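You operate a simulated robot arm through the tools that you are given. There is no shell and no other tool. Be economical: measure what you need, move in short steps, check, and stop when the job is done.

Carry out the task below with a simulated two-armed robot. There is one attempt and no reset: what you move stays moved.

JOB
On the bare end of the steel table, fold the white cloth in half and then in half again.

Only the result counts: the job must be done as asked and must still hold three seconds after the hand-in. Knocking over, shifting, dropping, spilling or breaking anything else fails it. Flat cloth is picked up by pressing the open fingertips on it (5 to 10 N) and closing them slowly along it; thin cloth reads only 2 to 8 mm in the jaws.

ROBOT AND FRAMES
Two 7-joint arms with two-finger parallel grippers on one trunk, on a base that drives. Base frame: it is fixed to the floor where the robot stands at the start and does not move with it; the origin is under the middle of the robot, x ahead of it, y to its left, z up. Readings come in m, rad, newtons and seconds.
The left shoulder is at the start at [0.07, 0.163, 1.07], the right one opposite. Places, roughly: bare end of the steel table [0.6, 0.1, 0.8]. Payload 3.43 kg a hand.
Tool frame (each hand has its own): the origin (TCP) lies between the finger pads and is the grasp point; the fingertips stand 0.034 m ahead of it; z points along the fingers, y is the line along which they close. Largest opening 0.128 m; finger width 0.024, thickness 0.012; the body of the gripper, 0.048 by 0.13 m, starts 0.096 m behind the TCP.
Orientation is that of the tool frame in the base frame, as [roll, pitch, yaw] about the fixed x, y, z axes, in that order (R = Rz(yaw) Ry(pitch) Rx(roll)). With the fingers straight down and closing along the base's y, the tool's x points along the base's -x, its y along +y and its z along -z.

CONTROLS
- The arms move only by the tool servo_tool. It takes "left_commands", "right_commands" or both (then of equal length, played together; a hand with none holds still); each is a list of rows, each an object (a shift or turn left out is 0, a gripper value left out holds the last) with "translation": the shift along the base's x, y, z in units of 40 mm (1.0 is 40 mm), a list of three; "turn": the turn, a rotation vector about the base's x, y, z in units of 6 degrees (1.0 is 6 degrees), a list of three; "grip": the gripper command, from -1 (shut) to 1 (fully open), values between in proportion. In form: [{"translation": [tx, ty, tz], "turn": [rx, ry, rz], "grip": grip}, ...]. A call has 1 to 10 rows; each row shifts and turns the commanded pose from where the row before left it. A call with a number of a shift or a turn outside -1 to 1 is refused whole. A row lasts 0.2 s, in which the tool goes at most 0.05 m and 0.15 rad; a call with a longer step from one row to the next is refused whole, and so is a gripper value outside its range. A pose out of reach is approached as far as the arm can. The call stops where the force on the tool passes 40 N (or 10 N more than at its start, if that is more) or the arm is blocked; 0.2 s more then pass. The fingers move at their own pace (about 0.153 m/s each) and stop on an object; they squeeze with about 33 N. The grip force told is the motor's: it shows also when the fingers shut on nothing. Time passes only in rows, and 0.2 s behind the last, so rows that do not move let the fingers close. It gives the time, the measured TCP pose, the force on the tool (base axes), the opening and the grip force at its end, in the units of the frame above (readings bear some noise).
- Cameras (640 x 400 px; columns grow to the right, rows downward): "scene" is now at [0.1299, 0.0188, 1.2822]; the picture's right is [0.24, -0.97, -0.00], its down [-0.69, -0.17, -0.70] and it looks along [0.68, 0.17, -0.71] (base axes); focal length 257 px, centre (320, 200). "left" rides on the left gripper at [0.076, 0.011, -0.16] in its tool frame; the picture's right is [-0.15, 0.99, 0.00], its down [-0.88, -0.13, -0.46] and it looks along [-0.45, -0.07, 0.89] (tool axes); focal length 234 px, centre (320, 200). "right" rides on the right gripper at [0.076, -0.011, -0.16] in its tool frame; the picture's right is [0.15, 0.99, 0.00], its down [-0.88, 0.13, -0.46] and it looks along [-0.45, 0.07, 0.89] (tool axes); focal length 234 px, centre (320, 200). There is no depth. A picture from a camera that has moved, and an enlarged one, comes with that camera's place and axes in the base frame and with its lens.
- camera(camera): a new picture of that camera. No time passes.
- raise_lower(by): slides the trunk up (or, below 0, down) by that many m; the arms and the scene camera ride with it, the base frame stays. It gives what a move gives, with no picture.
- drive_base(legs): drives the robot by 1 to 6 legs, each [ahead, left, turn to the left] in m, m and rad, along the robot's own axes; the way and the turn of a leg run together, so that a leg with both is an arc; at most 1.5 m and 3.142 rad a leg. The arms and the cameras ride along, it lands a little off, and it stops where it bumps. It gives what a move gives.
- turn_head(pan, tilt): turns the head with the scene camera to pan (to the left, within 1.501 rad either way) and tilt (down, from -0.506 to 1.204), counted from straight ahead of the robot. It gives what a move gives.
- zoom(camera, box): a new picture of the part [left, top, right, bottom] of that camera's present view, enlarged. No time passes.
- sign_off(): hands the job in; it is judged then, once.

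Go step by step. Nothing tells you exact positions but the pictures and the camera data: compare them with the known pose of the tool, close in by small moves and look again before you grip or let go. The budget is 120 turns and 88 pictures, counting those below and the enlarged ones. Unless the task says otherwise, let go and move clear before handing in, and close with one line.

The tools are called after "Emit:" as name(argument=value, ...) on one line, values as JSON. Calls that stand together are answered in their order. servo_tool: Moves the arms, as the interface text tells. Its arguments: {"type":"object","properties":{"left_commands":{"type":"array","items":{"type":"object","properties":{"translation":{"type":"array","items":{"type":"number"}},"turn":{"type":"array","items":{"type":"number"}},"grip":{"type":"number"}}}},"right_commands":{"type":"array","items":{"type":"object","properties":{"translation":{"type":"array","items":{"type":"number"}},"turn":{"type":"array","items":{"type":"number"}},"grip":{"type":"number"}}}}},"required":[]} The other tools are called the same way: raise_lower (by) slides the trunk up or down; drive_base (legs) drives the base; turn_head (pan, tilt) turns the head that bears the scene camera; camera (camera) takes a picture; zoom (camera, box) takes an enlarged picture of a part of a camera's view; sign_off () hands the job in.

At the start:

```text
time: 0.0
left_eef_pos: [0.6515, 0.3085, 0.9626]
left_ee_rot: [3.141, -0.001, -3.14]
left_ft_force: [-0.2, -0.9, 1.2]
left_gripper_width: 0.128
left_finger_force: 0.0
right_eef_pos: [0.5758, -0.2583, 1.0031]
right_ee_rot: [3.14, -0.001, 3.141]
right_ft_force: [0.0, -0.5, 0.1]
right_gripper_width: 0.1281
right_finger_force: 0.1
trunk travel left (down, up): [-0.55, 0.39]
robot x, y, heading: [0.0032, 0.0002, -0.004]
head pan, tilt: [0.241, 0.791]
```

scene: 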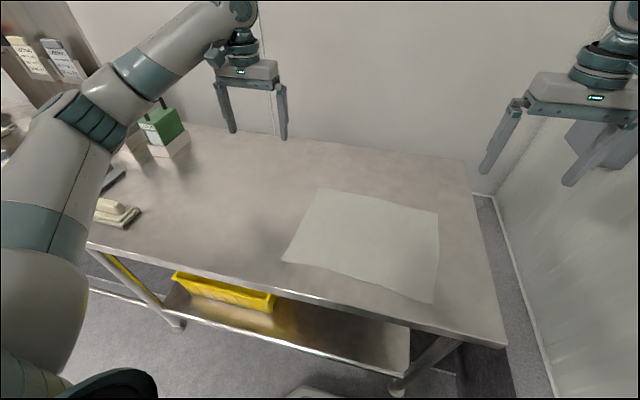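
right: 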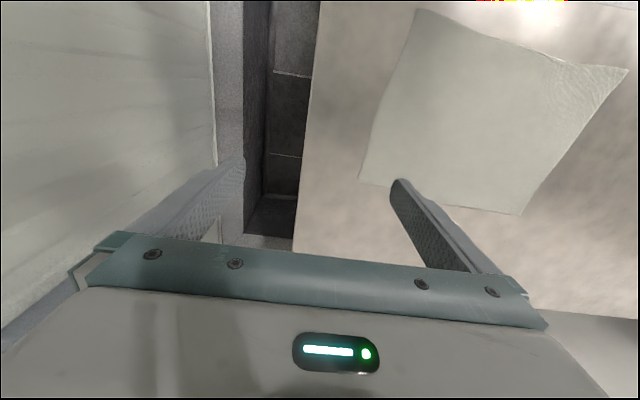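
left: 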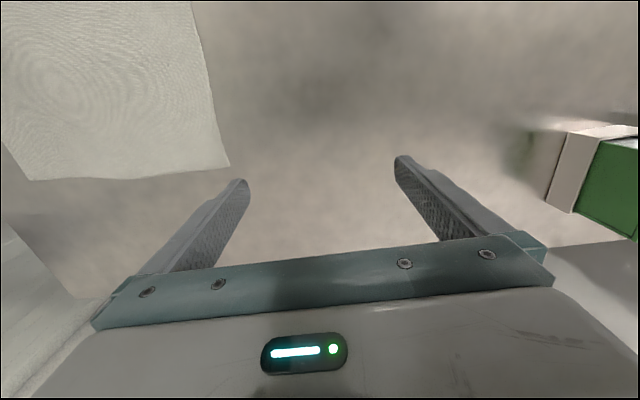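

The pictures from all three cameras agree if the cloth lies at z≈0.766. That puts its corners at about A(.673,.156), B(.65,-.176), C(.395,-.152) and D(.415,.179). I'll bring both hands above the left edge, left hand at A and right hand at D, so I can fold that edge over to the right.

Emit:
servo_tool(left_commands=[{"translation": [-0.026, -0.45, -0.25], "turn": [0, 0, -0.08], "grip": -0.4}, {"translation": [-0.026, -0.45, -0.25], "turn": [0, 0, -0.08]}, {"translation": [-0.026, -0.45, -0.25], "turn": [0, 0, -0.08]}, {"translation": [-0.026, -0.45, -0.25], "turn": [0, 0, -0.08]}, {"translation": [-0.026, -0.45, -0.25], "turn": [0, 0, -0.08]}, {"translation": [-0.026, -0.45, -0.25], "turn": [0, 0, -0.08]}, {"translation": [-0.026, -0.45, -0.25], "turn": [0, 0, -0.08]}, {"translation": [-0.026, -0.45, -0.25], "turn": [0, 0, -0.08]}, {"translation": [-0.026, -0.45, -0.25], "turn": [0, 0, -0.08]}, {"translation": [-0.026, -0.45, -0.25], "turn": [0, 0, -0.08]}], right_commands=[{"translation": [-0.333, 1.0, -0.3], "turn": [0, 0, -0.08], "grip": -0.4}, {"translation": [-0.333, 1.0, -0.3], "turn": [0, 0, -0.08]}, {"translation": [-0.333, 1.0, -0.3], "turn": [0, 0, -0.08]}, {"translation": [-0.333, 1.0, -0.3], "turn": [0, 0, -0.08]}, {"translation": [-0.333, 1.0, -0.3], "turn": [0, 0, -0.08]}, {"translation": [-0.333, 1.0, -0.3], "turn": [0, 0, -0.08]}, {"translation": [-0.333, 1.0, -0.3], "turn": [0, 0, -0.08]}, {"translation": [-0.333, 1.0, -0.3], "turn": [0, 0, -0.08]}, {"translation": [-0.333, 1.0, -0.3], "turn": [0, 0, -0.08]}, {"translation": [-0.333, 1.0, -0.3], "turn": [0, 0, -0.08]}])

Emit:
camera(camera="scene")

Emit:
camera(camera="left")

Emit:
camera(camera="right")

```text
time: 2.2
left_eef_pos: [0.6415, 0.1292, 0.8626]
left_ee_rot: [-3.141, 0.0, 3.058]
left_ft_force: [0.5, 0.5, -0.2]
left_gripper_width: 0.0384
left_finger_force: 0.0
right_eef_pos: [0.44, 0.1403, 0.8828]
right_ee_rot: [-3.139, 0.0, 3.058]
right_ft_force: [0.1, 0.3, -0.5]
right_gripper_width: 0.0386
right_finger_force: 0.0
trunk travel left (down, up): [-0.55, 0.39]
robot x, y, heading: [-0.0021, -0.0003, 0.002]
head pan, tilt: [0.241, 0.791]
```

```text
84 pictures are left
camera scene: at [0.1298, 0.0197, 1.2822], right [0.24, -0.97, 0.0], down [-0.69, -0.17, -0.7], along [0.68, 0.17, -0.71], focal length 257 px, centre (320, 200)
```

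scene: 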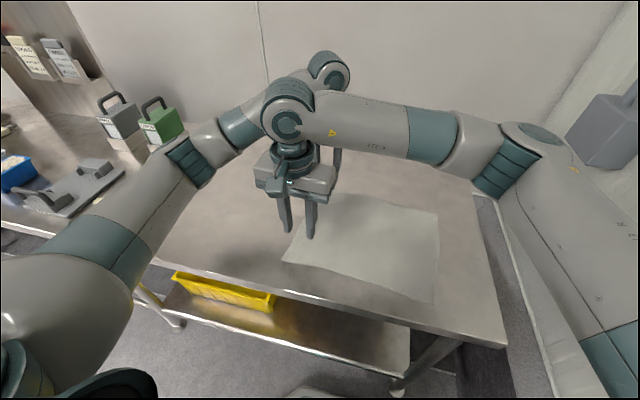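

```text
83 pictures are left
camera left: at [0.5656, 0.1479, 1.0222], right [0.23, 0.97, 0.0], down [0.87, -0.2, 0.46], along [0.44, -0.1, -0.89], focal length 234 px, centre (320, 200)
```

left: 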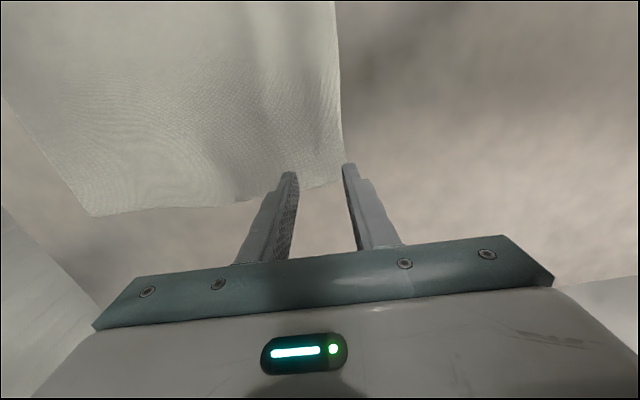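

```text
82 pictures are left
camera right: at [0.3636, 0.1345, 1.0432], right [-0.06, 1.0, 0.0], down [0.89, 0.06, 0.46], along [0.45, 0.03, -0.89], focal length 234 px, centre (320, 200)
```

right: 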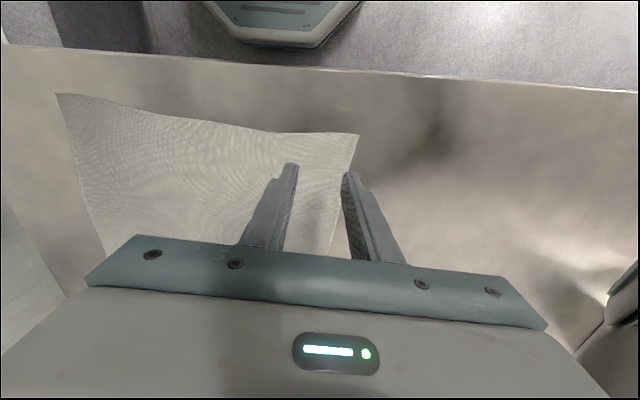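

Both estimates hold. Now I'll lower both hands to just above the cloth.

Emit:
servo_tool(left_commands=[{"translation": [0, 0, -0.47], "grip": -0.5}, {"translation": [0, 0, -0.47]}, {"translation": [0, 0, -0.47]}, {"translation": [0, 0, 0]}], right_commands=[{"translation": [0.03, 0.1, -0.64], "grip": -0.5}, {"translation": [0.03, 0.1, -0.64]}, {"translation": [0, 0, -0.64]}, {"translation": [0, 0, 0]}])

Emit:
servo_tool(left_commands=[{"translation": [0, 0, -0.05]}, {"translation": [0, 0, -0.05]}, {"translation": [0, 0, -0.05]}, {"translation": [0, 0, 0]}], right_commands=[{"translation": [0, 0, -0.05]}, {"translation": [0, 0, -0.05]}, {"translation": [0, 0, -0.05]}, {"translation": [0, 0, 0]}])

```text
time: 3.2
left_eef_pos: [0.6434, 0.1291, 0.8062]
left_ee_rot: [-3.141, 0.0, 3.059]
left_ft_force: [0.1, -0.7, -0.1]
left_gripper_width: 0.0317
left_finger_force: 0.1
right_eef_pos: [0.4423, 0.1468, 0.8056]
right_ee_rot: [-3.141, -0.001, 3.058]
right_ft_force: [0.2, 0.6, -0.2]
right_gripper_width: 0.0319
right_finger_force: 0.2
trunk travel left (down, up): [-0.55, 0.39]
robot x, y, heading: [-0.0012, -0.0007, -0.001]
head pan, tilt: [0.241, 0.791]
```

```text
time: 4.2
left_eef_pos: [0.643, 0.1288, 0.801]
left_ee_rot: [-3.141, 0.0, 3.059]
left_ft_force: [-0.1, 0.0, 1.0]
left_gripper_width: 0.0323
left_finger_force: 0.1
right_eef_pos: [0.4457, 0.1483, 0.7994]
right_ee_rot: [-3.141, 0.0, 3.059]
right_ft_force: [-0.1, -0.8, -0.3]
right_gripper_width: 0.0322
right_finger_force: 0.1
trunk travel left (down, up): [-0.55, 0.39]
robot x, y, heading: [-0.001, 0.0015, -0.001]
head pan, tilt: [0.241, 0.791]
```

No contact yet, so I'll go on down in small steps.

Emit:
servo_tool(left_commands=[{"translation": [0, 0, -0.04]}, {"translation": [0, 0, -0.04]}, {"translation": [0, 0, 0]}], right_commands=[{"translation": [0, 0, -0.04]}, {"translation": [0, 0, -0.04]}, {"translation": [0, 0, 0]}])

```text
time: 5.0
left_eef_pos: [0.6425, 0.1285, 0.797]
left_ee_rot: [-3.141, 0.001, 3.062]
left_ft_force: [-0.4, 0.0, 1.0]
left_gripper_width: 0.0321
left_finger_force: 0.1
right_eef_pos: [0.445, 0.1485, 0.7969]
right_ee_rot: [3.141, 0.002, 3.059]
right_ft_force: [-0.6, -0.4, -0.2]
right_gripper_width: 0.0319
right_finger_force: 0.1
trunk travel left (down, up): [-0.55, 0.39]
robot x, y, heading: [-0.0028, 0.0026, -0.004]
head pan, tilt: [0.241, 0.791]
```

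Emit:
servo_tool(left_commands=[{"translation": [0, 0, -0.04]}, {"translation": [0, 0, -0.04]}, {"translation": [0, 0, 0]}], right_commands=[{"translation": [0, 0, -0.04]}, {"translation": [0, 0, -0.04]}, {"translation": [0, 0, 0]}])

Emit:
zoom(camera="left", box=[220, 120, 420, 245])

```text
time: 5.8
left_eef_pos: [0.6426, 0.1298, 0.7957]
left_ee_rot: [-3.141, 0.001, 3.059]
left_ft_force: [1.5, 0.8, 6.2]
left_gripper_width: 0.0322
left_finger_force: 0.3
right_eef_pos: [0.4439, 0.1483, 0.7955]
right_ee_rot: [3.141, 0.002, 3.058]
right_ft_force: [4.2, 0.8, 16.7]
right_gripper_width: 0.0323
right_finger_force: 0.1
trunk travel left (down, up): [-0.55, 0.39]
robot x, y, heading: [-0.0021, -0.0006, 0.001]
head pan, tilt: [0.241, 0.791]
```

```text
3.20 times, centred on (320, 182) of left
camera zoom: at [0.5648, 0.1469, 0.9556], right [0.23, 0.97, 0.0], down [0.87, -0.2, 0.46], along [0.45, -0.1, -0.89], focal length 749 px, centre (320, 256)
```

zoom: 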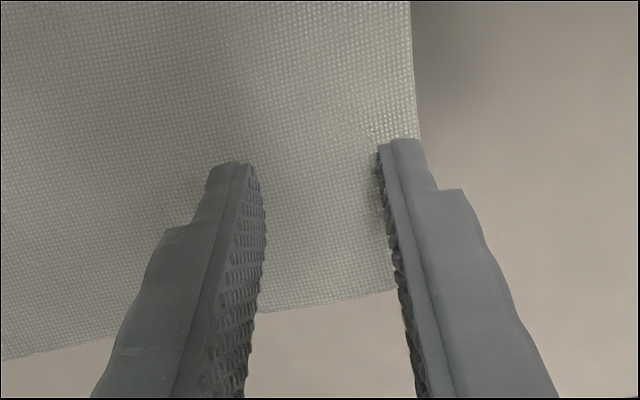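

Contact is at TCP z≈0.796, with the right hand pressing a bit hard. I'll ease it and close both grippers slowly.

Emit:
servo_tool(left_commands=[{"translation": [0, 0, 0], "grip": -0.55}, {"grip": -0.6}, {"grip": -0.65}, {"grip": -0.7}, {"grip": -0.75}, {"grip": -0.8}, {"grip": -0.85}, {"grip": -0.9}, {"grip": -0.95}, {"grip": -1}], right_commands=[{"translation": [0, 0, 0.022], "grip": -0.55}, {"grip": -0.6}, {"grip": -0.65}, {"grip": -0.7}, {"grip": -0.75}, {"grip": -0.8}, {"grip": -0.85}, {"grip": -0.9}, {"grip": -0.95}, {"grip": -1}])

Emit:
zoom(camera="left", box=[220, 120, 420, 245])

Emit:
zoom(camera="right", box=[220, 100, 420, 225])

```text
time: 8.0
left_eef_pos: [0.6407, 0.1296, 0.7953]
left_ee_rot: [-3.141, 0.002, 3.06]
left_ft_force: [-5.7, 1.3, 16.2]
left_gripper_width: 0.0021
left_finger_force: 33.0
right_eef_pos: [0.443, 0.1484, 0.7958]
right_ee_rot: [-3.141, 0.004, 3.059]
right_ft_force: [5.3, -0.6, 12.5]
right_gripper_width: 0.0014
right_finger_force: 33.5
trunk travel left (down, up): [-0.55, 0.39]
robot x, y, heading: [-0.0031, -0.0008, 0.002]
head pan, tilt: [0.241, 0.791]
```

```text
3.20 times, centred on (320, 182) of left
camera zoom: at [0.5638, 0.1466, 0.9555], right [0.23, 0.97, 0.0], down [0.87, -0.2, 0.46], along [0.45, -0.1, -0.89], focal length 749 px, centre (320, 256)
```

zoom: 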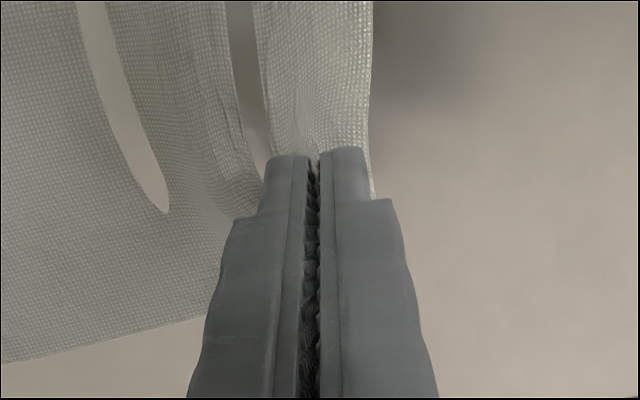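

```text
3.20 times, centred on (320, 162) of right
camera zoom: at [0.3665, 0.1427, 0.9557], right [-0.06, 1.0, 0.0], down [0.89, 0.06, 0.46], along [0.46, 0.03, -0.89], focal length 749 px, centre (320, 320)
```

zoom: 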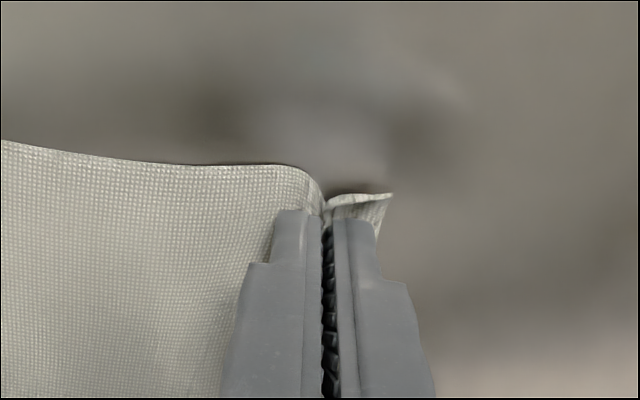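

Both hands seem to hold a pinch of cloth. I'll lift a little and check.

Emit:
servo_tool(left_commands=[{"translation": [0, -0.05, 0.3]}, {"translation": [-0.01, -0.15, 0.4]}, {"translation": [-0.015, -0.2, 0.4]}, {}], right_commands=[{"translation": [0, -0.05, 0.3]}, {"translation": [-0.01, -0.15, 0.4]}, {"translation": [-0.015, -0.2, 0.4]}, {}])

Emit:
camera(camera="left")

Emit:
camera(camera="scene")

```text
time: 9.0
left_eef_pos: [0.6408, 0.1124, 0.8377]
left_ee_rot: [3.141, -0.002, 3.061]
left_ft_force: [-1.1, -0.3, -0.7]
left_gripper_width: 0.0017
left_finger_force: 33.1
right_eef_pos: [0.4429, 0.1323, 0.8384]
right_ee_rot: [-3.141, 0.001, 3.057]
right_ft_force: [0.6, -0.1, 0.2]
right_gripper_width: 0.002
right_finger_force: 33.6
trunk travel left (down, up): [-0.55, 0.39]
robot x, y, heading: [0.0039, -0.0015, -0.001]
head pan, tilt: [0.241, 0.791]
```

```text
78 pictures are left
camera left: at [0.5652, 0.1307, 0.9983], right [0.23, 0.97, 0.0], down [0.87, -0.2, 0.45], along [0.44, -0.1, -0.89], focal length 234 px, centre (320, 200)
```

left: 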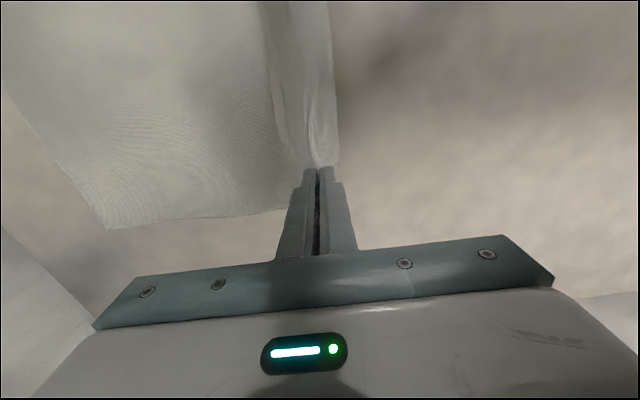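

```text
77 pictures are left
camera scene: at [0.1299, 0.0193, 1.2821], right [0.24, -0.97, 0.0], down [-0.69, -0.17, -0.7], along [0.68, 0.17, -0.71], focal length 257 px, centre (320, 200)
```

scene: 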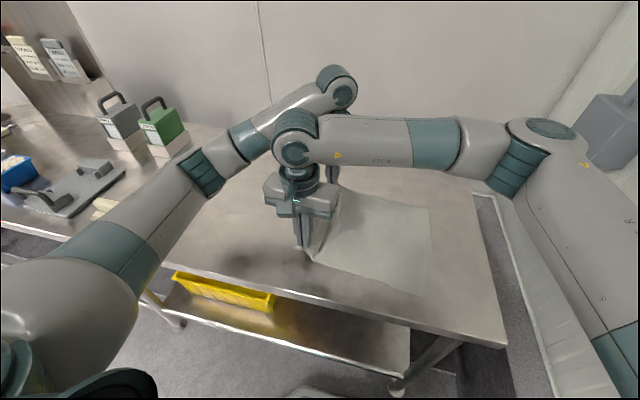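

The whole left edge has come up. I'll carry it over in an arc toward the right edge.

Emit:
servo_tool(left_commands=[{"translation": [-0.04, -0.6, 0.5]}, {"translation": [-0.04, -0.6, 0.5]}, {"translation": [-0.04, -0.6, 0.4]}, {"translation": [-0.04, -0.6, 0.2]}, {"translation": [-0.04, -0.6, 0]}, {"translation": [-0.04, -0.6, -0.1]}, {"translation": [-0.04, -0.6, -0.3]}, {}], right_commands=[{"translation": [-0.04, -0.6, 0.5]}, {"translation": [-0.04, -0.6, 0.5]}, {"translation": [-0.04, -0.6, 0.4]}, {"translation": [-0.04, -0.6, 0.2]}, {"translation": [-0.04, -0.6, 0]}, {"translation": [-0.04, -0.6, -0.1]}, {"translation": [-0.04, -0.6, -0.3]}, {}])

Emit:
camera(camera="left")

Emit:
camera(camera="right")

Emit:
camera(camera="scene")

```text
time: 10.8
left_eef_pos: [0.6301, -0.056, 0.8852]
left_ee_rot: [-3.138, 0.0, 3.06]
left_ft_force: [-2.3, 0.0, 0.3]
left_gripper_width: 0.0017
left_finger_force: 33.2
right_eef_pos: [0.4307, -0.0333, 0.8865]
right_ee_rot: [-3.14, 0.001, 3.06]
right_ft_force: [1.0, -0.6, 0.0]
right_gripper_width: 0.0021
right_finger_force: 33.0
trunk travel left (down, up): [-0.55, 0.39]
robot x, y, heading: [-0.003, -0.0037, 0.001]
head pan, tilt: [0.241, 0.791]
```

```text
76 pictures are left
camera left: at [0.5535, -0.0379, 1.0459], right [0.23, 0.97, 0.0], down [0.87, -0.2, 0.46], along [0.44, -0.1, -0.89], focal length 234 px, centre (320, 200)
```

left: 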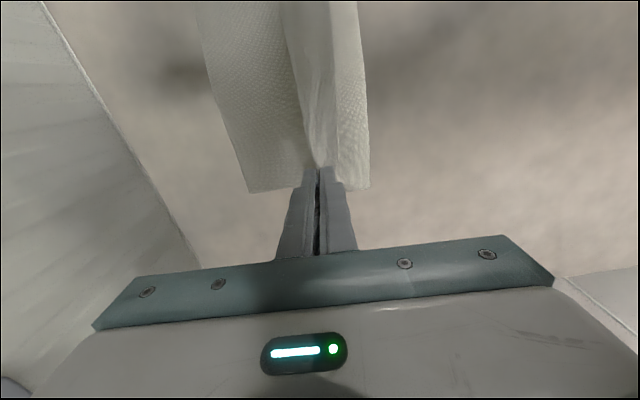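

```text
75 pictures are left
camera right: at [0.3548, -0.0386, 1.0458], right [-0.06, 1.0, 0.0], down [0.89, 0.06, 0.46], along [0.46, 0.03, -0.89], focal length 234 px, centre (320, 200)
```

right: 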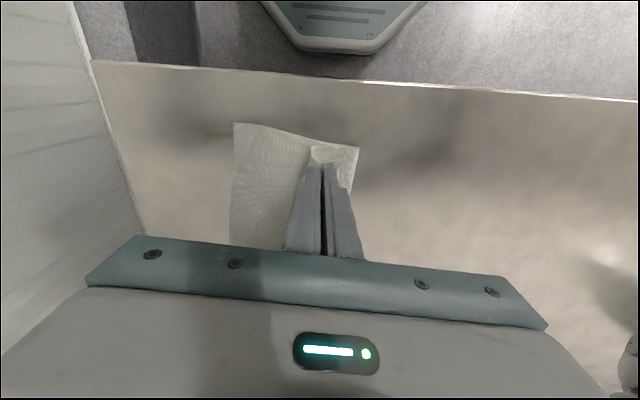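

```text
74 pictures are left
camera scene: at [0.1296, 0.0199, 1.2822], right [0.24, -0.97, 0.0], down [-0.69, -0.17, -0.7], along [0.68, 0.17, -0.71], focal length 257 px, centre (320, 200)
```

scene: 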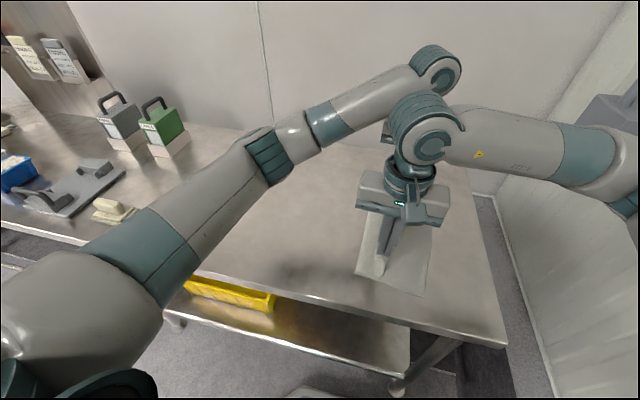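

The bottom layer slid about 1.5 cm left, so its right edge is now at y≈-.159 (far) and -.134 (near). I'll lay the gripped edge onto it, aiming the TCPs at y≈-.130 and -.106.

Emit:
servo_tool(left_commands=[{"translation": [-0.03, -0.45, -0.3]}, {"translation": [-0.03, -0.45, -0.4]}, {"translation": [-0.03, -0.45, -0.4]}, {"translation": [-0.02, -0.3, -0.4]}, {"translation": [0, -0.2, -0.35]}, {"translation": [0, 0, -0.15]}, {}], right_commands=[{"translation": [-0.03, -0.45, -0.3]}, {"translation": [-0.03, -0.45, -0.4]}, {"translation": [-0.03, -0.45, -0.4]}, {"translation": [-0.02, -0.3, -0.4]}, {"translation": [0, -0.2, -0.35]}, {"translation": [0, 0, -0.15]}, {}])

Emit:
camera(camera="left")

Emit:
camera(camera="right")

```text
time: 12.4
left_eef_pos: [0.625, -0.1303, 0.8073]
left_ee_rot: [-3.14, -0.001, 3.059]
left_ft_force: [-2.0, -0.9, 3.3]
left_gripper_width: 0.0021
left_finger_force: 33.0
right_eef_pos: [0.4262, -0.1087, 0.8053]
right_ee_rot: [-3.14, 0.0, 3.059]
right_ft_force: [1.3, 0.0, 0.3]
right_gripper_width: 0.0018
right_finger_force: 33.0
trunk travel left (down, up): [-0.55, 0.39]
robot x, y, heading: [-0.0013, -0.0005, -0.001]
head pan, tilt: [0.241, 0.791]
```

```text
73 pictures are left
camera left: at [0.549, -0.1122, 0.9669], right [0.23, 0.97, 0.0], down [0.87, -0.2, 0.46], along [0.44, -0.1, -0.89], focal length 234 px, centre (320, 200)
```

left: 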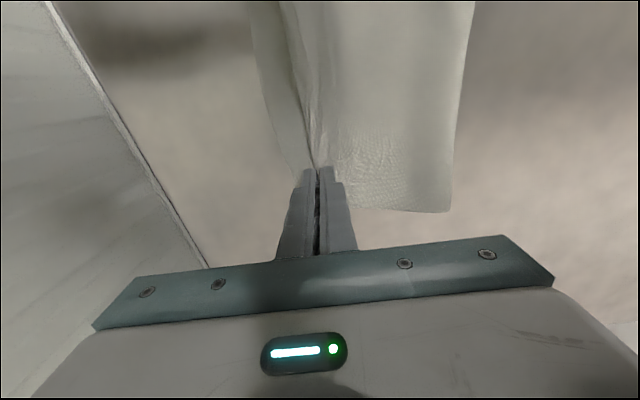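

```text
72 pictures are left
camera right: at [0.35, -0.1147, 0.966], right [-0.06, 1.0, 0.0], down [0.89, 0.06, 0.46], along [0.46, 0.03, -0.89], focal length 234 px, centre (320, 200)
```

right: 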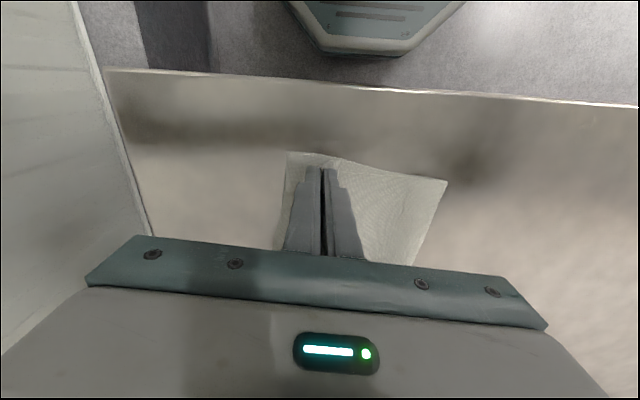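

It looks aligned. I'll let go with a small opening, lift both hands straight up, and look.

Emit:
servo_tool(left_commands=[{"translation": [0, 0, -0.1]}, {"grip": -0.9}, {"grip": -0.8}, {"grip": -0.7}, {"grip": -0.6}, {"translation": [0, 0, 0.3]}, {"translation": [0, 0, 0.5]}, {"translation": [0, 0, 0.8]}, {"translation": [0, 0, 0.8]}], right_commands=[{"translation": [0, 0, -0.1]}, {"grip": -0.9}, {"grip": -0.8}, {"grip": -0.7}, {"grip": -0.6}, {"translation": [0, 0, 0.3]}, {"translation": [0, 0, 0.5]}, {"translation": [0, 0, 0.8]}, {"translation": [0, 0, 0.8]}])

Emit:
camera(camera="left")

Emit:
camera(camera="right")

```text
time: 14.4
left_eef_pos: [0.6253, -0.1315, 0.8978]
left_ee_rot: [-3.141, 0.001, 3.059]
left_ft_force: [0.5, 0.0, -0.7]
left_gripper_width: 0.0255
left_finger_force: 0.1
right_eef_pos: [0.4272, -0.11, 0.9001]
right_ee_rot: [-3.141, -0.002, 3.059]
right_ft_force: [0.1, -0.3, 0.3]
right_gripper_width: 0.0254
right_finger_force: 0.0
trunk travel left (down, up): [-0.55, 0.39]
robot x, y, heading: [-0.0006, 0.0026, -0.002]
head pan, tilt: [0.241, 0.791]
```

```text
71 pictures are left
camera left: at [0.5491, -0.1128, 1.0586], right [0.23, 0.97, 0.0], down [0.87, -0.2, 0.46], along [0.44, -0.1, -0.89], focal length 234 px, centre (320, 200)
```

left: 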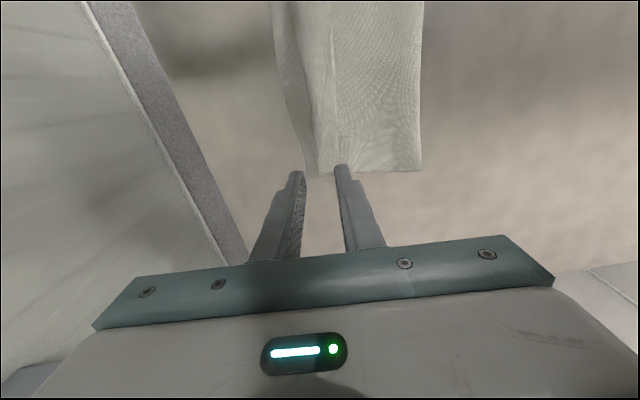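

```text
70 pictures are left
camera right: at [0.3515, -0.1154, 1.0595], right [-0.06, 1.0, 0.0], down [0.89, 0.06, 0.46], along [0.46, 0.03, -0.89], focal length 234 px, centre (320, 200)
```

right: 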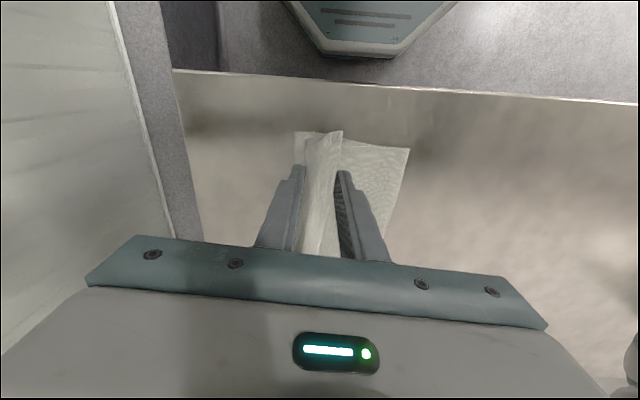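

The folded-over edge is standing up as a flap. I'll move the hands aside for a clear view.

Emit:
servo_tool(left_commands=[{"translation": [0, 0.8, 0.3]}, {"translation": [0, 1, 0.2]}, {"translation": [0, 1, 0]}, {"translation": [0, 1, 0]}, {"translation": [0, 1, 0]}, {"translation": [0, 1, 0]}, {"translation": [0, 1, 0]}, {"translation": [0, 1, 0]}], right_commands=[{"translation": [0, -0.6, 0.5]}, {"translation": [0, -0.8, 0.5]}, {"translation": [0, -0.8, 0]}, {"translation": [0, -0.8, 0]}, {"translation": [0, -0.8, 0]}, {"translation": [0, -0.8, 0]}, {}, {}])

Emit:
zoom(camera="scene", box=[300, 160, 500, 310])

```text
time: 16.2
left_eef_pos: [0.6361, 0.2621, 0.9137]
left_ee_rot: [-3.116, 0.003, 3.14]
left_ft_force: [0.8, -0.7, -0.4]
left_gripper_width: 0.0259
left_finger_force: 0.0
right_eef_pos: [0.4737, -0.2249, 0.9447]
right_ee_rot: [-3.12, 0.0, -3.128]
right_ft_force: [-0.8, 1.2, 0.3]
right_gripper_width: 0.026
right_finger_force: 0.1
trunk travel left (down, up): [-0.55, 0.39]
robot x, y, heading: [0.0303, 0.0102, 0.079]
head pan, tilt: [0.241, 0.791]
```

```text
2.67 times, centred on (400, 235) of scene
camera zoom: at [0.1518, 0.0666, 1.2816], right [0.32, -0.95, 0.02], down [-0.67, -0.24, -0.7], along [0.67, 0.21, -0.71], focal length 686 px, centre (107, 107)
```

zoom: 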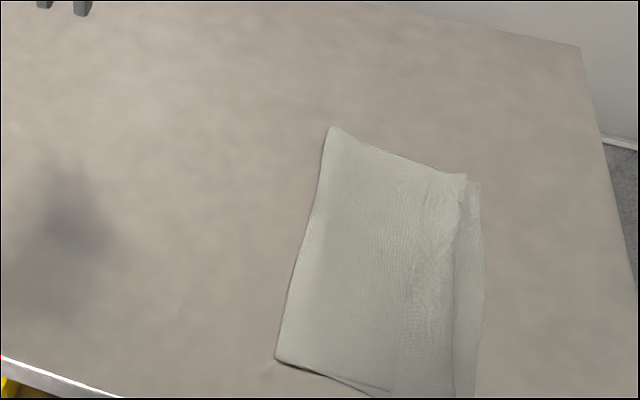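

The robot's base has shifted (heading .079), perhaps because the right arm touched something. I'll check.

Emit:
camera(camera="scene")

Emit:
servo_tool(right_commands=[{}])

```text
68 pictures are left
camera scene: at [0.1518, 0.0666, 1.2816], right [0.32, -0.95, 0.02], down [-0.67, -0.24, -0.7], along [0.67, 0.21, -0.71], focal length 257 px, centre (320, 200)
```

scene: 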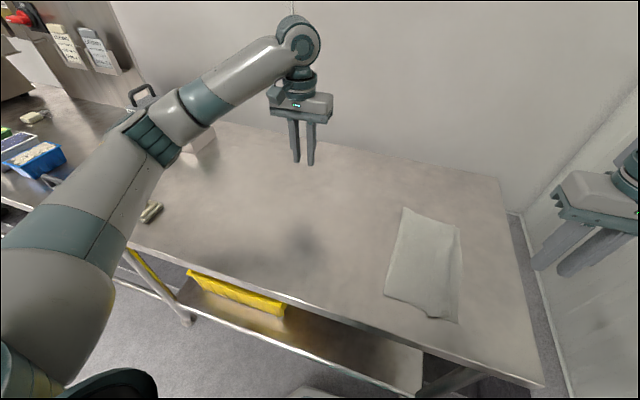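

```text
time: 16.6
left_eef_pos: [0.6365, 0.2614, 0.9144]
left_ee_rot: [-3.115, 0.004, 3.139]
left_ft_force: [-1.9, 0.4, 0.3]
left_gripper_width: 0.0256
left_finger_force: 0.0
right_eef_pos: [0.4737, -0.2248, 0.945]
right_ee_rot: [-3.121, -0.001, -3.131]
right_ft_force: [1.7, -0.3, 0.7]
right_gripper_width: 0.0254
right_finger_force: 0.1
trunk travel left (down, up): [-0.55, 0.39]
robot x, y, heading: [0.0282, 0.0091, 0.085]
head pan, tilt: [0.241, 0.791]
```

The right elbow is most likely pressing on the wall and has tilted the base. I'll bring the right hand back to relieve it.

Emit:
servo_tool(right_commands=[{"translation": [0, 0.5, 0.0]}, {"translation": [0, 0.7, 0.0]}, {"translation": [0, 0.7, 0.0]}, {"translation": [0, 0.6, 0.0]}, {}, {}])

Emit:
turn_head(pan=-1.0, tilt=0.3)

Emit:
camera(camera="scene")

```text
time: 18.0
left_eef_pos: [0.6285, 0.1823, 0.9176]
left_ee_rot: [-3.141, -0.001, 3.057]
left_ft_force: [-0.9, 0.1, 0.1]
left_gripper_width: 0.0258
left_finger_force: 0.1
right_eef_pos: [0.4268, -0.1943, 0.9385]
right_ee_rot: [-3.141, 0.001, 3.055]
right_ft_force: [-0.3, -0.7, -0.6]
right_gripper_width: 0.0256
right_finger_force: 0.1
trunk travel left (down, up): [-0.55, 0.39]
robot x, y, heading: [-0.0001, -0.0013, 0.001]
head pan, tilt: [0.241, 0.791]
```

```text
time: 19.4
left_eef_pos: [0.6274, 0.1836, 0.9188]
left_ee_rot: [3.14, 0.0, 3.058]
left_ft_force: [0.4, 0.5, 0.0]
left_gripper_width: 0.0257
left_finger_force: 0.0
right_eef_pos: [0.4266, -0.1921, 0.9391]
right_ee_rot: [-3.141, 0.0, 3.06]
right_ft_force: [0.6, 0.8, -0.1]
right_gripper_width: 0.0255
right_finger_force: 0.0
trunk travel left (down, up): [-0.55, 0.39]
robot x, y, heading: [0.0011, -0.0016, 0.001]
head pan, tilt: [-1.0, 0.3]
```

```text
67 pictures are left
camera scene: at [0.1016, -0.0792, 1.3259], right [-0.84, -0.54, 0.0], down [-0.16, 0.25, -0.96], along [0.52, -0.8, -0.3], focal length 257 px, centre (320, 200)
```

scene: 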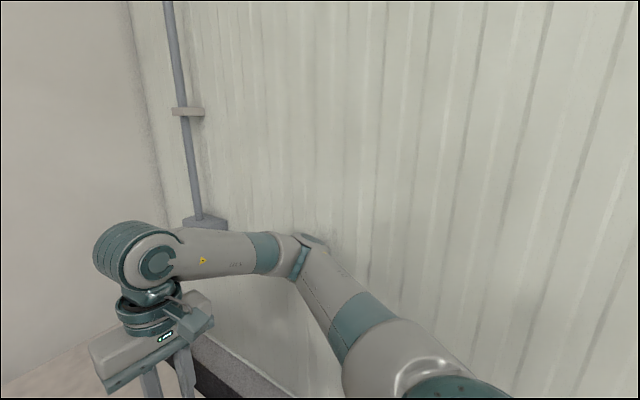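

The base is back at zero, and I'll keep the right hand at y > -.2 from now on. I'll turn the head back to the cloth.

Emit:
turn_head(pan=0.1, tilt=0.85)

Emit:
zoom(camera="scene", box=[240, 140, 480, 290])

Emit:
camera(camera="right")

```text
time: 20.8
left_eef_pos: [0.6276, 0.1837, 0.9174]
left_ee_rot: [3.14, -0.001, 3.059]
left_ft_force: [0.4, -0.4, 1.2]
left_gripper_width: 0.0254
left_finger_force: 0.0
right_eef_pos: [0.4267, -0.1927, 0.938]
right_ee_rot: [-3.141, 0.001, 3.058]
right_ft_force: [0.1, 0.2, -0.3]
right_gripper_width: 0.0256
right_finger_force: 0.0
trunk travel left (down, up): [-0.55, 0.39]
robot x, y, heading: [0.0006, 0.0024, 0.003]
head pan, tilt: [0.099, 0.85]
```

```text
2.67 times, centred on (360, 215) of scene
camera zoom: at [0.129, 0.0071, 1.2775], right [0.1, -1.0, 0.0], down [-0.75, -0.07, -0.66], along [0.66, 0.07, -0.75], focal length 686 px, centre (213, 160)
```

zoom: 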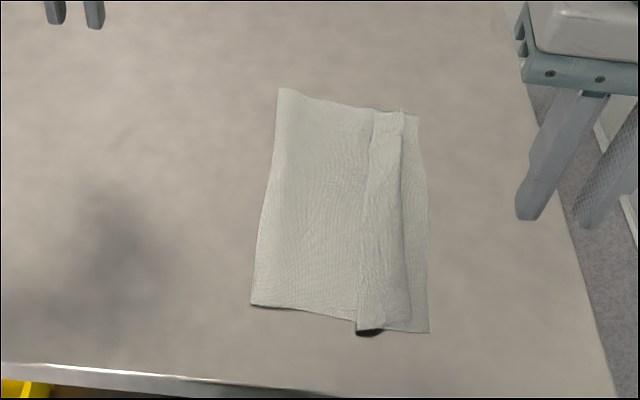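

```text
65 pictures are left
camera right: at [0.3507, -0.198, 1.0991], right [-0.06, 1.0, 0.0], down [0.89, 0.06, 0.46], along [0.45, 0.03, -0.89], focal length 234 px, centre (320, 200)
```

right: 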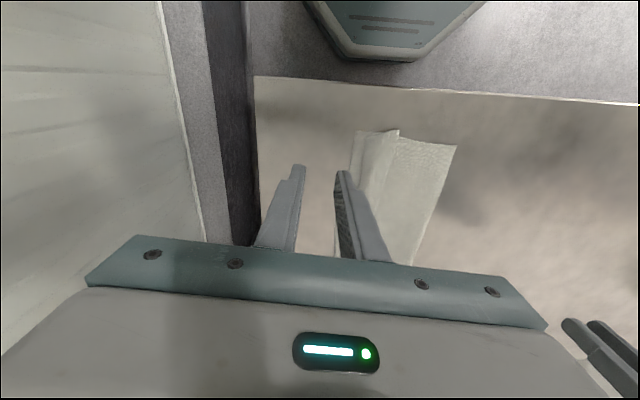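

Emit:
zoom(camera="scene", box=[325, 170, 415, 270])

Emit:
zoom(camera="right", box=[320, 100, 480, 270])

```text
4.00 times, centred on (370, 220) of scene
camera zoom: at [0.129, 0.0071, 1.2775], right [0.1, -1.0, 0.0], down [-0.75, -0.07, -0.66], along [0.66, 0.07, -0.75], focal length 1030 px, centre (120, 120)
```

zoom: 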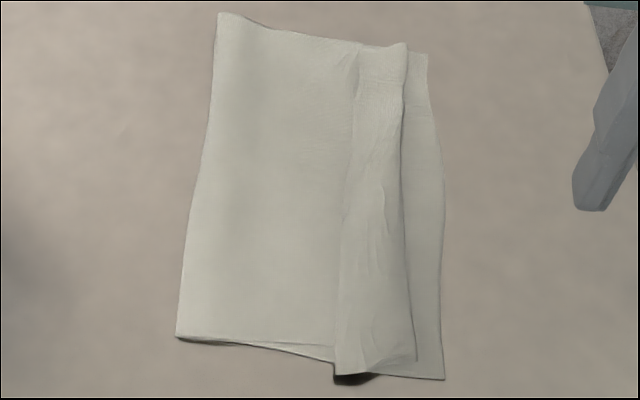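

```text
2.35 times, centred on (400, 185) of right
camera zoom: at [0.3507, -0.198, 1.0991], right [-0.06, 1.0, 0.0], down [0.89, 0.06, 0.46], along [0.45, 0.03, -0.89], focal length 551 px, centre (132, 235)
```

zoom: 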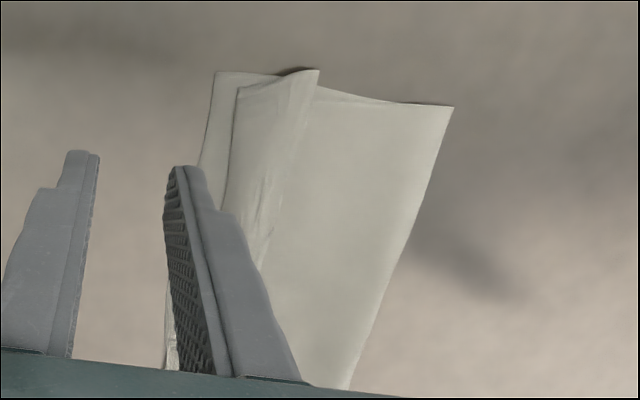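

The fold is good apart from a soft ridge about 2 cm in from the top hem. I'll rotate both wrists by 90° (cameras outward) so I can press the ridge flat and later pinch the near edge.

Emit:
servo_tool(left_commands=[{"turn": [0, 0, -1]}, {"turn": [0, 0, -1]}, {"turn": [0, 0, -1]}, {"turn": [0, 0, -1]}, {"turn": [0, 0, -1]}, {"turn": [0, 0, -1]}, {"turn": [0, 0, -1]}, {"turn": [0, 0, -1]}], right_commands=[{"turn": [0, 0, 1]}, {"turn": [0, 0, 1]}, {"turn": [0, 0, 1]}, {"turn": [0, 0, 1]}, {"turn": [0, 0, 1]}, {"turn": [0, 0, 1]}, {"turn": [0, 0, 1]}, {"turn": [0, 0, 1]}])

Emit:
servo_tool(left_commands=[{"turn": [0, 0, -1]}, {"turn": [0, 0, -1]}, {"turn": [0, 0, -1]}, {"turn": [0, 0, -1]}, {"turn": [0, 0, -1]}, {"turn": [0, 0, -1]}, {"turn": [0, 0, -1]}], right_commands=[{"turn": [0, 0, 1]}, {"turn": [0, 0, 1]}, {"turn": [0, 0, 1]}, {"turn": [0, 0, 1]}, {"turn": [0, 0, 1]}, {"turn": [0, 0, 1]}, {"turn": [0, 0, 1]}])

Emit:
camera(camera="scene")

```text
time: 22.6
left_eef_pos: [0.6273, 0.1822, 0.9176]
left_ee_rot: [3.141, -0.001, 2.219]
left_ft_force: [0.9, 0.9, -0.6]
left_gripper_width: 0.0254
left_finger_force: 0.0
right_eef_pos: [0.427, -0.1936, 0.9391]
right_ee_rot: [-3.14, 0.0, -2.386]
right_ft_force: [-0.7, -0.1, 0.0]
right_gripper_width: 0.0257
right_finger_force: 0.0
trunk travel left (down, up): [-0.55, 0.39]
robot x, y, heading: [-0.0, -0.0006, -0.004]
head pan, tilt: [0.099, 0.85]
```

```text
time: 24.2
left_eef_pos: [0.6254, 0.1824, 0.9183]
left_ee_rot: [3.141, 0.001, 1.486]
left_ft_force: [0.0, 0.1, -0.7]
left_gripper_width: 0.0256
left_finger_force: 0.0
right_eef_pos: [0.428, -0.1944, 0.939]
right_ee_rot: [3.141, 0.0, -1.654]
right_ft_force: [-0.7, -0.3, -0.5]
right_gripper_width: 0.0258
right_finger_force: 0.1
trunk travel left (down, up): [-0.55, 0.39]
robot x, y, heading: [0.0021, 0.0012, 0.0]
head pan, tilt: [0.099, 0.85]
```

```text
62 pictures are left
camera scene: at [0.1289, 0.0072, 1.2775], right [0.1, -1.0, 0.0], down [-0.75, -0.07, -0.66], along [0.66, 0.07, -0.75], focal length 257 px, centre (320, 200)
```

scene: 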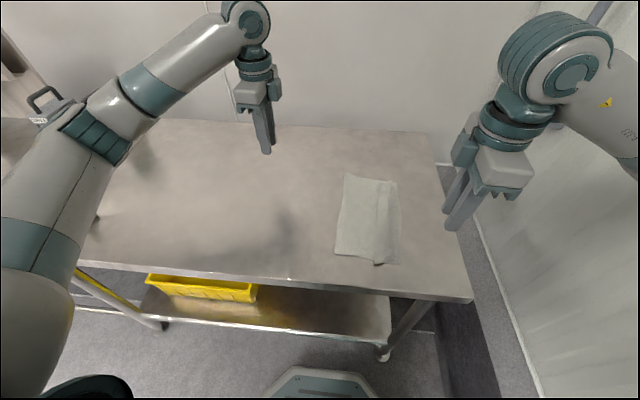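

Both wrists turned cleanly. I'll use the opened right fingers to press on the ridge and ease it toward the right hem, near half first.

Emit:
servo_tool(right_commands=[{"translation": [0.3, 0.55, -0.3], "grip": 0.5}, {"translation": [0.3, 0.55, -0.6]}, {"translation": [0.3, 0.55, -0.7]}, {"translation": [0.28, 0.5, -0.7]}, {"translation": [0, 0, -0.6]}, {}])

Emit:
camera(camera="right")

Emit:
camera(camera="scene")

```text
time: 25.6
left_eef_pos: [0.6254, 0.1837, 0.9174]
left_ee_rot: [-3.141, -0.001, 1.488]
left_ft_force: [1.1, -0.3, -0.6]
left_gripper_width: 0.0256
left_finger_force: 0.1
right_eef_pos: [0.4574, -0.1306, 0.8746]
right_ee_rot: [-3.141, -0.001, -1.656]
right_ft_force: [0.3, 0.4, 0.3]
right_gripper_width: 0.0962
right_finger_force: 0.0
right hand out of reach, approached as far as the arm can: row 3, 4, 5
trunk travel left (down, up): [-0.55, 0.39]
robot x, y, heading: [0.0002, -0.002, -0.002]
head pan, tilt: [0.099, 0.85]
```

```text
61 pictures are left
camera right: at [0.4624, -0.2079, 1.0354], right [-1.0, -0.06, 0.0], down [-0.05, 0.89, 0.45], along [-0.03, 0.45, -0.89], focal length 234 px, centre (320, 200)
```

right: 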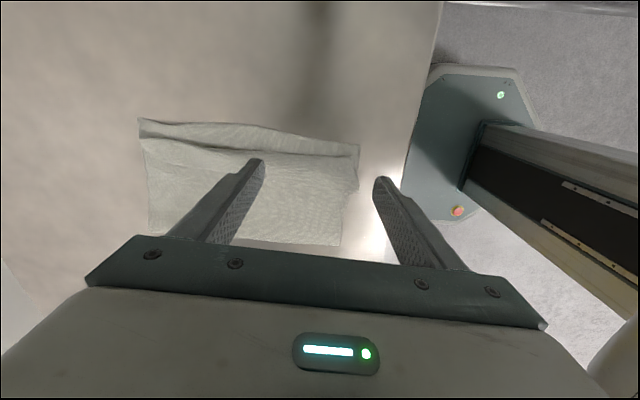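

```text
60 pictures are left
camera scene: at [0.1292, 0.0073, 1.2775], right [0.1, -1.0, 0.0], down [-0.75, -0.07, -0.66], along [0.66, 0.07, -0.75], focal length 257 px, centre (320, 200)
```

scene: 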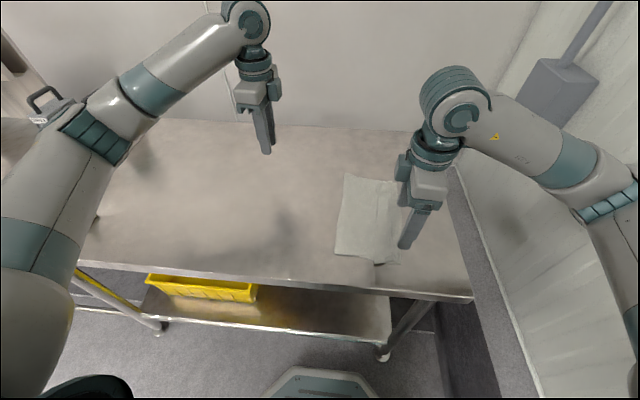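

The right wrist can't get lower this close in. I'll raise the hand and back the base off a little so the cloth lies mid-reach.

Emit:
servo_tool(right_commands=[{"translation": [0, 0, 0.5]}, {"translation": [0, 0, 0.7]}])

Emit:
drive_base(legs=[[-0.13, 0, 0]])

Emit:
servo_tool(right_commands=[{"translation": [0.6, 0.1, -0.3]}, {"translation": [0.8, 0.1, -0.6]}, {"translation": [0.8, 0.1, -0.6]}, {"translation": [0.8, 0.1, -0.6]}, {"translation": [0.3, 0.1, -0.5]}, {}])

Emit:
camera(camera="scene")

```text
time: 26.2
left_eef_pos: [0.6256, 0.1821, 0.9169]
left_ee_rot: [-3.141, 0.001, 1.489]
left_ft_force: [-0.3, -0.4, -0.6]
left_gripper_width: 0.0258
left_finger_force: 0.1
right_eef_pos: [0.4565, -0.1298, 0.9255]
right_ee_rot: [3.141, 0.0, -1.654]
right_ft_force: [-1.2, 0.2, -0.5]
right_gripper_width: 0.0962
right_finger_force: 0.0
trunk travel left (down, up): [-0.55, 0.39]
robot x, y, heading: [0.0, 0.0031, 0.001]
head pan, tilt: [0.099, 0.85]
```

```text
time: 27.4
left_eef_pos: [0.4958, 0.1785, 0.9189]
left_ee_rot: [-3.141, 0.0, 1.483]
left_ft_force: [-1.2, 0.2, 0.8]
left_gripper_width: 0.0255
left_finger_force: 0.0
right_eef_pos: [0.3256, -0.1318, 0.9247]
right_ee_rot: [3.14, -0.001, -1.66]
right_ft_force: [-0.6, -0.7, 0.0]
right_gripper_width: 0.0962
right_finger_force: 0.0
trunk travel left (down, up): [-0.55, 0.39]
robot x, y, heading: [-0.1335, 0.0011, -0.003]
head pan, tilt: [0.099, 0.85]
```

```text
time: 28.9
left_eef_pos: [0.4955, 0.1795, 0.9186]
left_ee_rot: [3.141, 0.0, 1.484]
left_ft_force: [0.4, 0.1, -0.1]
left_gripper_width: 0.0256
left_finger_force: 0.1
right_eef_pos: [0.3516, -0.0887, 0.8824]
right_ee_rot: [-3.141, -0.004, -1.67]
right_ft_force: [-0.2, -0.3, -0.3]
right_gripper_width: 0.096
right_finger_force: 0.0
right hand out of reach, approached as far as the arm can: row 1, 2, 3, 4, 5
trunk travel left (down, up): [-0.55, 0.39]
robot x, y, heading: [-0.131, 0.0048, -0.008]
head pan, tilt: [0.099, 0.85]
```

```text
59 pictures are left
camera scene: at [-0.0015, 0.007, 1.2775], right [0.09, -1.0, 0.0], down [-0.75, -0.07, -0.66], along [0.66, 0.06, -0.75], focal length 257 px, centre (320, 200)
```

scene: 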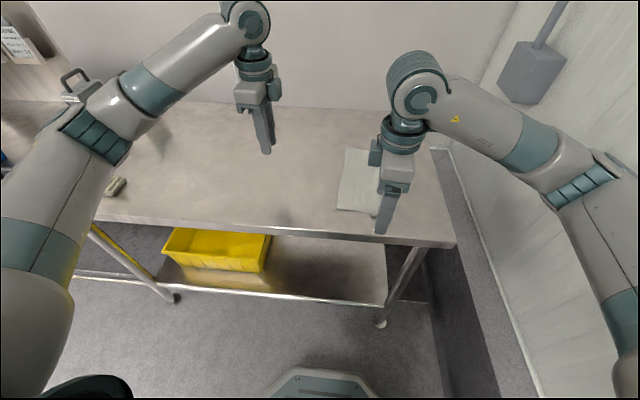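

The right wrist is at a joint limit with this yaw. I'll move it aside and rotate it the other way, and test the left hand's reach to the near edge at the same time.

Emit:
servo_tool(right_commands=[{"translation": [0, -0.25, 0.3], "turn": [0, 0, -1]}, {"translation": [0, -0.25, 0.3], "turn": [0, 0, -1]}, {"translation": [0, -0.25, 0], "turn": [0, 0, -1]}, {"translation": [0, -0.25, 0], "turn": [0, 0, -1]}, {"translation": [0, -0.25, 0], "turn": [0, 0, -1]}, {"translation": [0, -0.25, 0], "turn": [0, 0, -1]}, {"translation": [0, -0.25, 0], "turn": [0, 0, -1]}, {"translation": [0, -0.25, 0], "turn": [0, 0, -1]}, {"turn": [0, 0, -1]}, {"turn": [0, 0, -1]}])

Emit:
servo_tool(right_commands=[{"turn": [0, 0, -1], "grip": -0.5}, {"turn": [0, 0, -1]}, {"turn": [0, 0, -1]}, {"turn": [0, 0, -1]}, {"turn": [0, 0, -1]}, {"turn": [0, 0, -1]}, {"turn": [0, 0, -1]}, {"turn": [0, 0, -1]}, {"turn": [0, 0, -1]}, {"turn": [0, 0, -1]}], left_commands=[{"translation": [-0.2, -0.5, -0.1]}, {"translation": [-0.2, -0.5, -0.1]}, {"translation": [-0.2, -0.5, -0.1]}, {"translation": [-0.2, -0.5, -0.1]}, {"translation": [-0.2, -0.5, -0.1]}, {"translation": [-0.2, -0.5, -0.1]}, {"translation": [-0.2, -0.5, -0.1]}, {"translation": [-0.2, -0.5, -0.1]}, {"translation": [-0.2, -0.5, -0.1]}, {"translation": [0, -0.4, -0.1]}])

```text
time: 31.1
left_eef_pos: [0.4956, 0.1794, 0.9185]
left_ee_rot: [3.141, 0.0, 1.482]
left_ft_force: [0.1, -0.4, -0.3]
left_gripper_width: 0.0253
left_finger_force: 0.0
right_eef_pos: [0.353, -0.1677, 0.9084]
right_ee_rot: [3.14, 0.001, -2.706]
right_ft_force: [-0.7, 0.3, 0.1]
right_gripper_width: 0.0963
right_finger_force: 0.1
trunk travel left (down, up): [-0.55, 0.39]
robot x, y, heading: [-0.1324, 0.0029, -0.005]
head pan, tilt: [0.099, 0.85]
```

```text
time: 33.2
left_eef_pos: [0.4249, -0.0184, 0.879]
left_ee_rot: [-3.14, 0.0, 1.484]
left_ft_force: [-0.2, -0.2, 0.0]
left_gripper_width: 0.0255
left_finger_force: 0.1
right_eef_pos: [0.3539, -0.1669, 0.9074]
right_ee_rot: [-3.14, -0.001, 2.527]
right_ft_force: [-0.3, 0.4, -0.7]
right_gripper_width: 0.0319
right_finger_force: 0.0
trunk travel left (down, up): [-0.55, 0.39]
robot x, y, heading: [-0.1291, -0.0003, -0.009]
head pan, tilt: [0.099, 0.85]
```

Emit:
servo_tool(right_commands=[{"turn": [0, 0, -1]}, {"turn": [0, 0, -1]}, {"turn": [0, 0, -1]}, {"turn": [0, 0, -1]}, {"turn": [0, 0, -1]}, {"turn": [0, 0, -1]}, {"turn": [0, 0, -1]}, {"turn": [0, 0, -1]}, {"turn": [0, 0, -1]}, {"turn": [0, 0, -1]}], left_commands=[{"translation": [0, 0.6, 0.1]}, {"translation": [0, 0.6, 0.1]}, {"translation": [0, 0.6, 0.1]}, {"translation": [0, 0.6, 0.1]}, {}, {}, {}, {}, {}, {}])

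Emit:
camera(camera="right")

Emit:
camera(camera="scene")

```text
time: 35.5
left_eef_pos: [0.4243, 0.0773, 0.893]
left_ee_rot: [-3.141, 0.0, 1.484]
left_ft_force: [0.4, 0.2, -0.3]
left_gripper_width: 0.0257
left_finger_force: 0.0
right_eef_pos: [0.3535, -0.167, 0.9087]
right_ee_rot: [-3.141, 0.001, 1.48]
right_ft_force: [-0.8, 0.3, -0.4]
right_gripper_width: 0.0322
right_finger_force: 0.0
trunk travel left (down, up): [-0.55, 0.39]
robot x, y, heading: [-0.1308, 0.0002, -0.004]
head pan, tilt: [0.099, 0.85]
```

```text
58 pictures are left
camera right: at [0.3496, -0.0913, 1.0687], right [1.0, 0.06, 0.0], down [0.05, -0.89, 0.46], along [0.03, -0.46, -0.89], focal length 234 px, centre (320, 200)
```

right: 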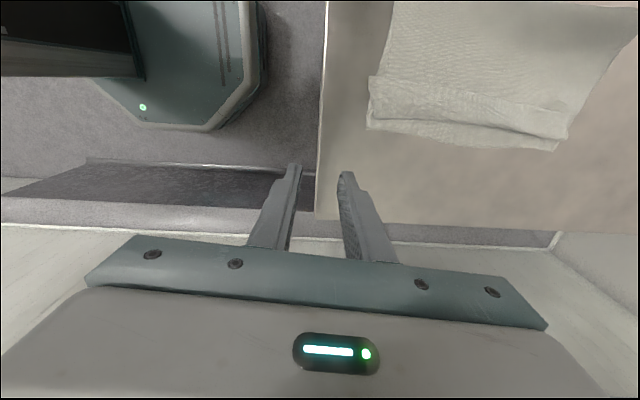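

```text
57 pictures are left
camera scene: at [-0.0016, 0.0069, 1.2775], right [0.09, -1.0, 0.0], down [-0.75, -0.07, -0.66], along [0.66, 0.06, -0.75], focal length 257 px, centre (320, 200)
```

scene: 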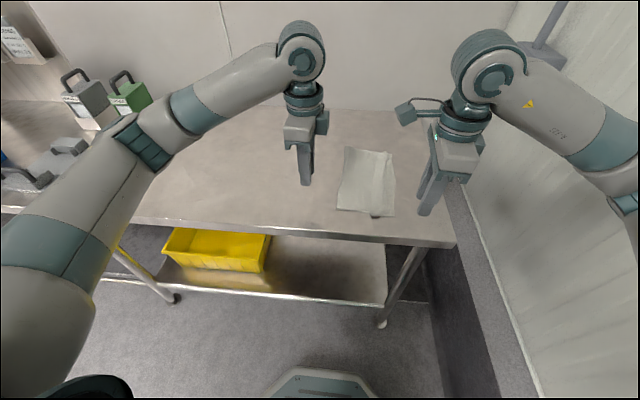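

Both hands now have workable orientations. I'll press the ridge flat with the opened right fingers, near half first.

Emit:
servo_tool(right_commands=[{"translation": [0.6, 0.28, -0.2], "grip": 0.4}, {"translation": [0.6, 0.28, -0.4]}, {"translation": [0.6, 0.28, -0.4]}, {"translation": [0.6, 0.28, -0.5]}, {"translation": [0.6, 0.28, -0.5]}, {}])

Emit:
camera(camera="right")

```text
time: 36.9
left_eef_pos: [0.4247, 0.0759, 0.8937]
left_ee_rot: [-3.142, 0.0, 1.484]
left_ft_force: [-0.4, -0.5, -0.5]
left_gripper_width: 0.0254
left_finger_force: 0.1
right_eef_pos: [0.4717, -0.1104, 0.8263]
right_ee_rot: [3.141, -0.003, 1.482]
right_ft_force: [-0.1, 0.1, 0.0]
right_gripper_width: 0.0894
right_finger_force: 0.0
trunk travel left (down, up): [-0.55, 0.39]
robot x, y, heading: [-0.1317, -0.0013, -0.003]
head pan, tilt: [0.099, 0.85]
```

```text
56 pictures are left
camera right: at [0.4681, -0.035, 0.9867], right [1.0, 0.06, 0.0], down [0.05, -0.89, 0.46], along [0.03, -0.46, -0.89], focal length 234 px, centre (320, 200)
```

right: 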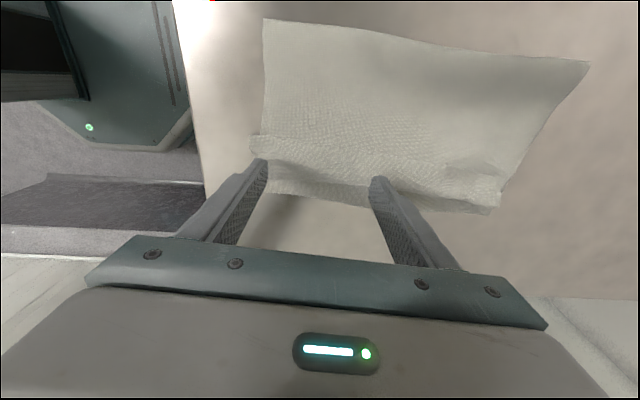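

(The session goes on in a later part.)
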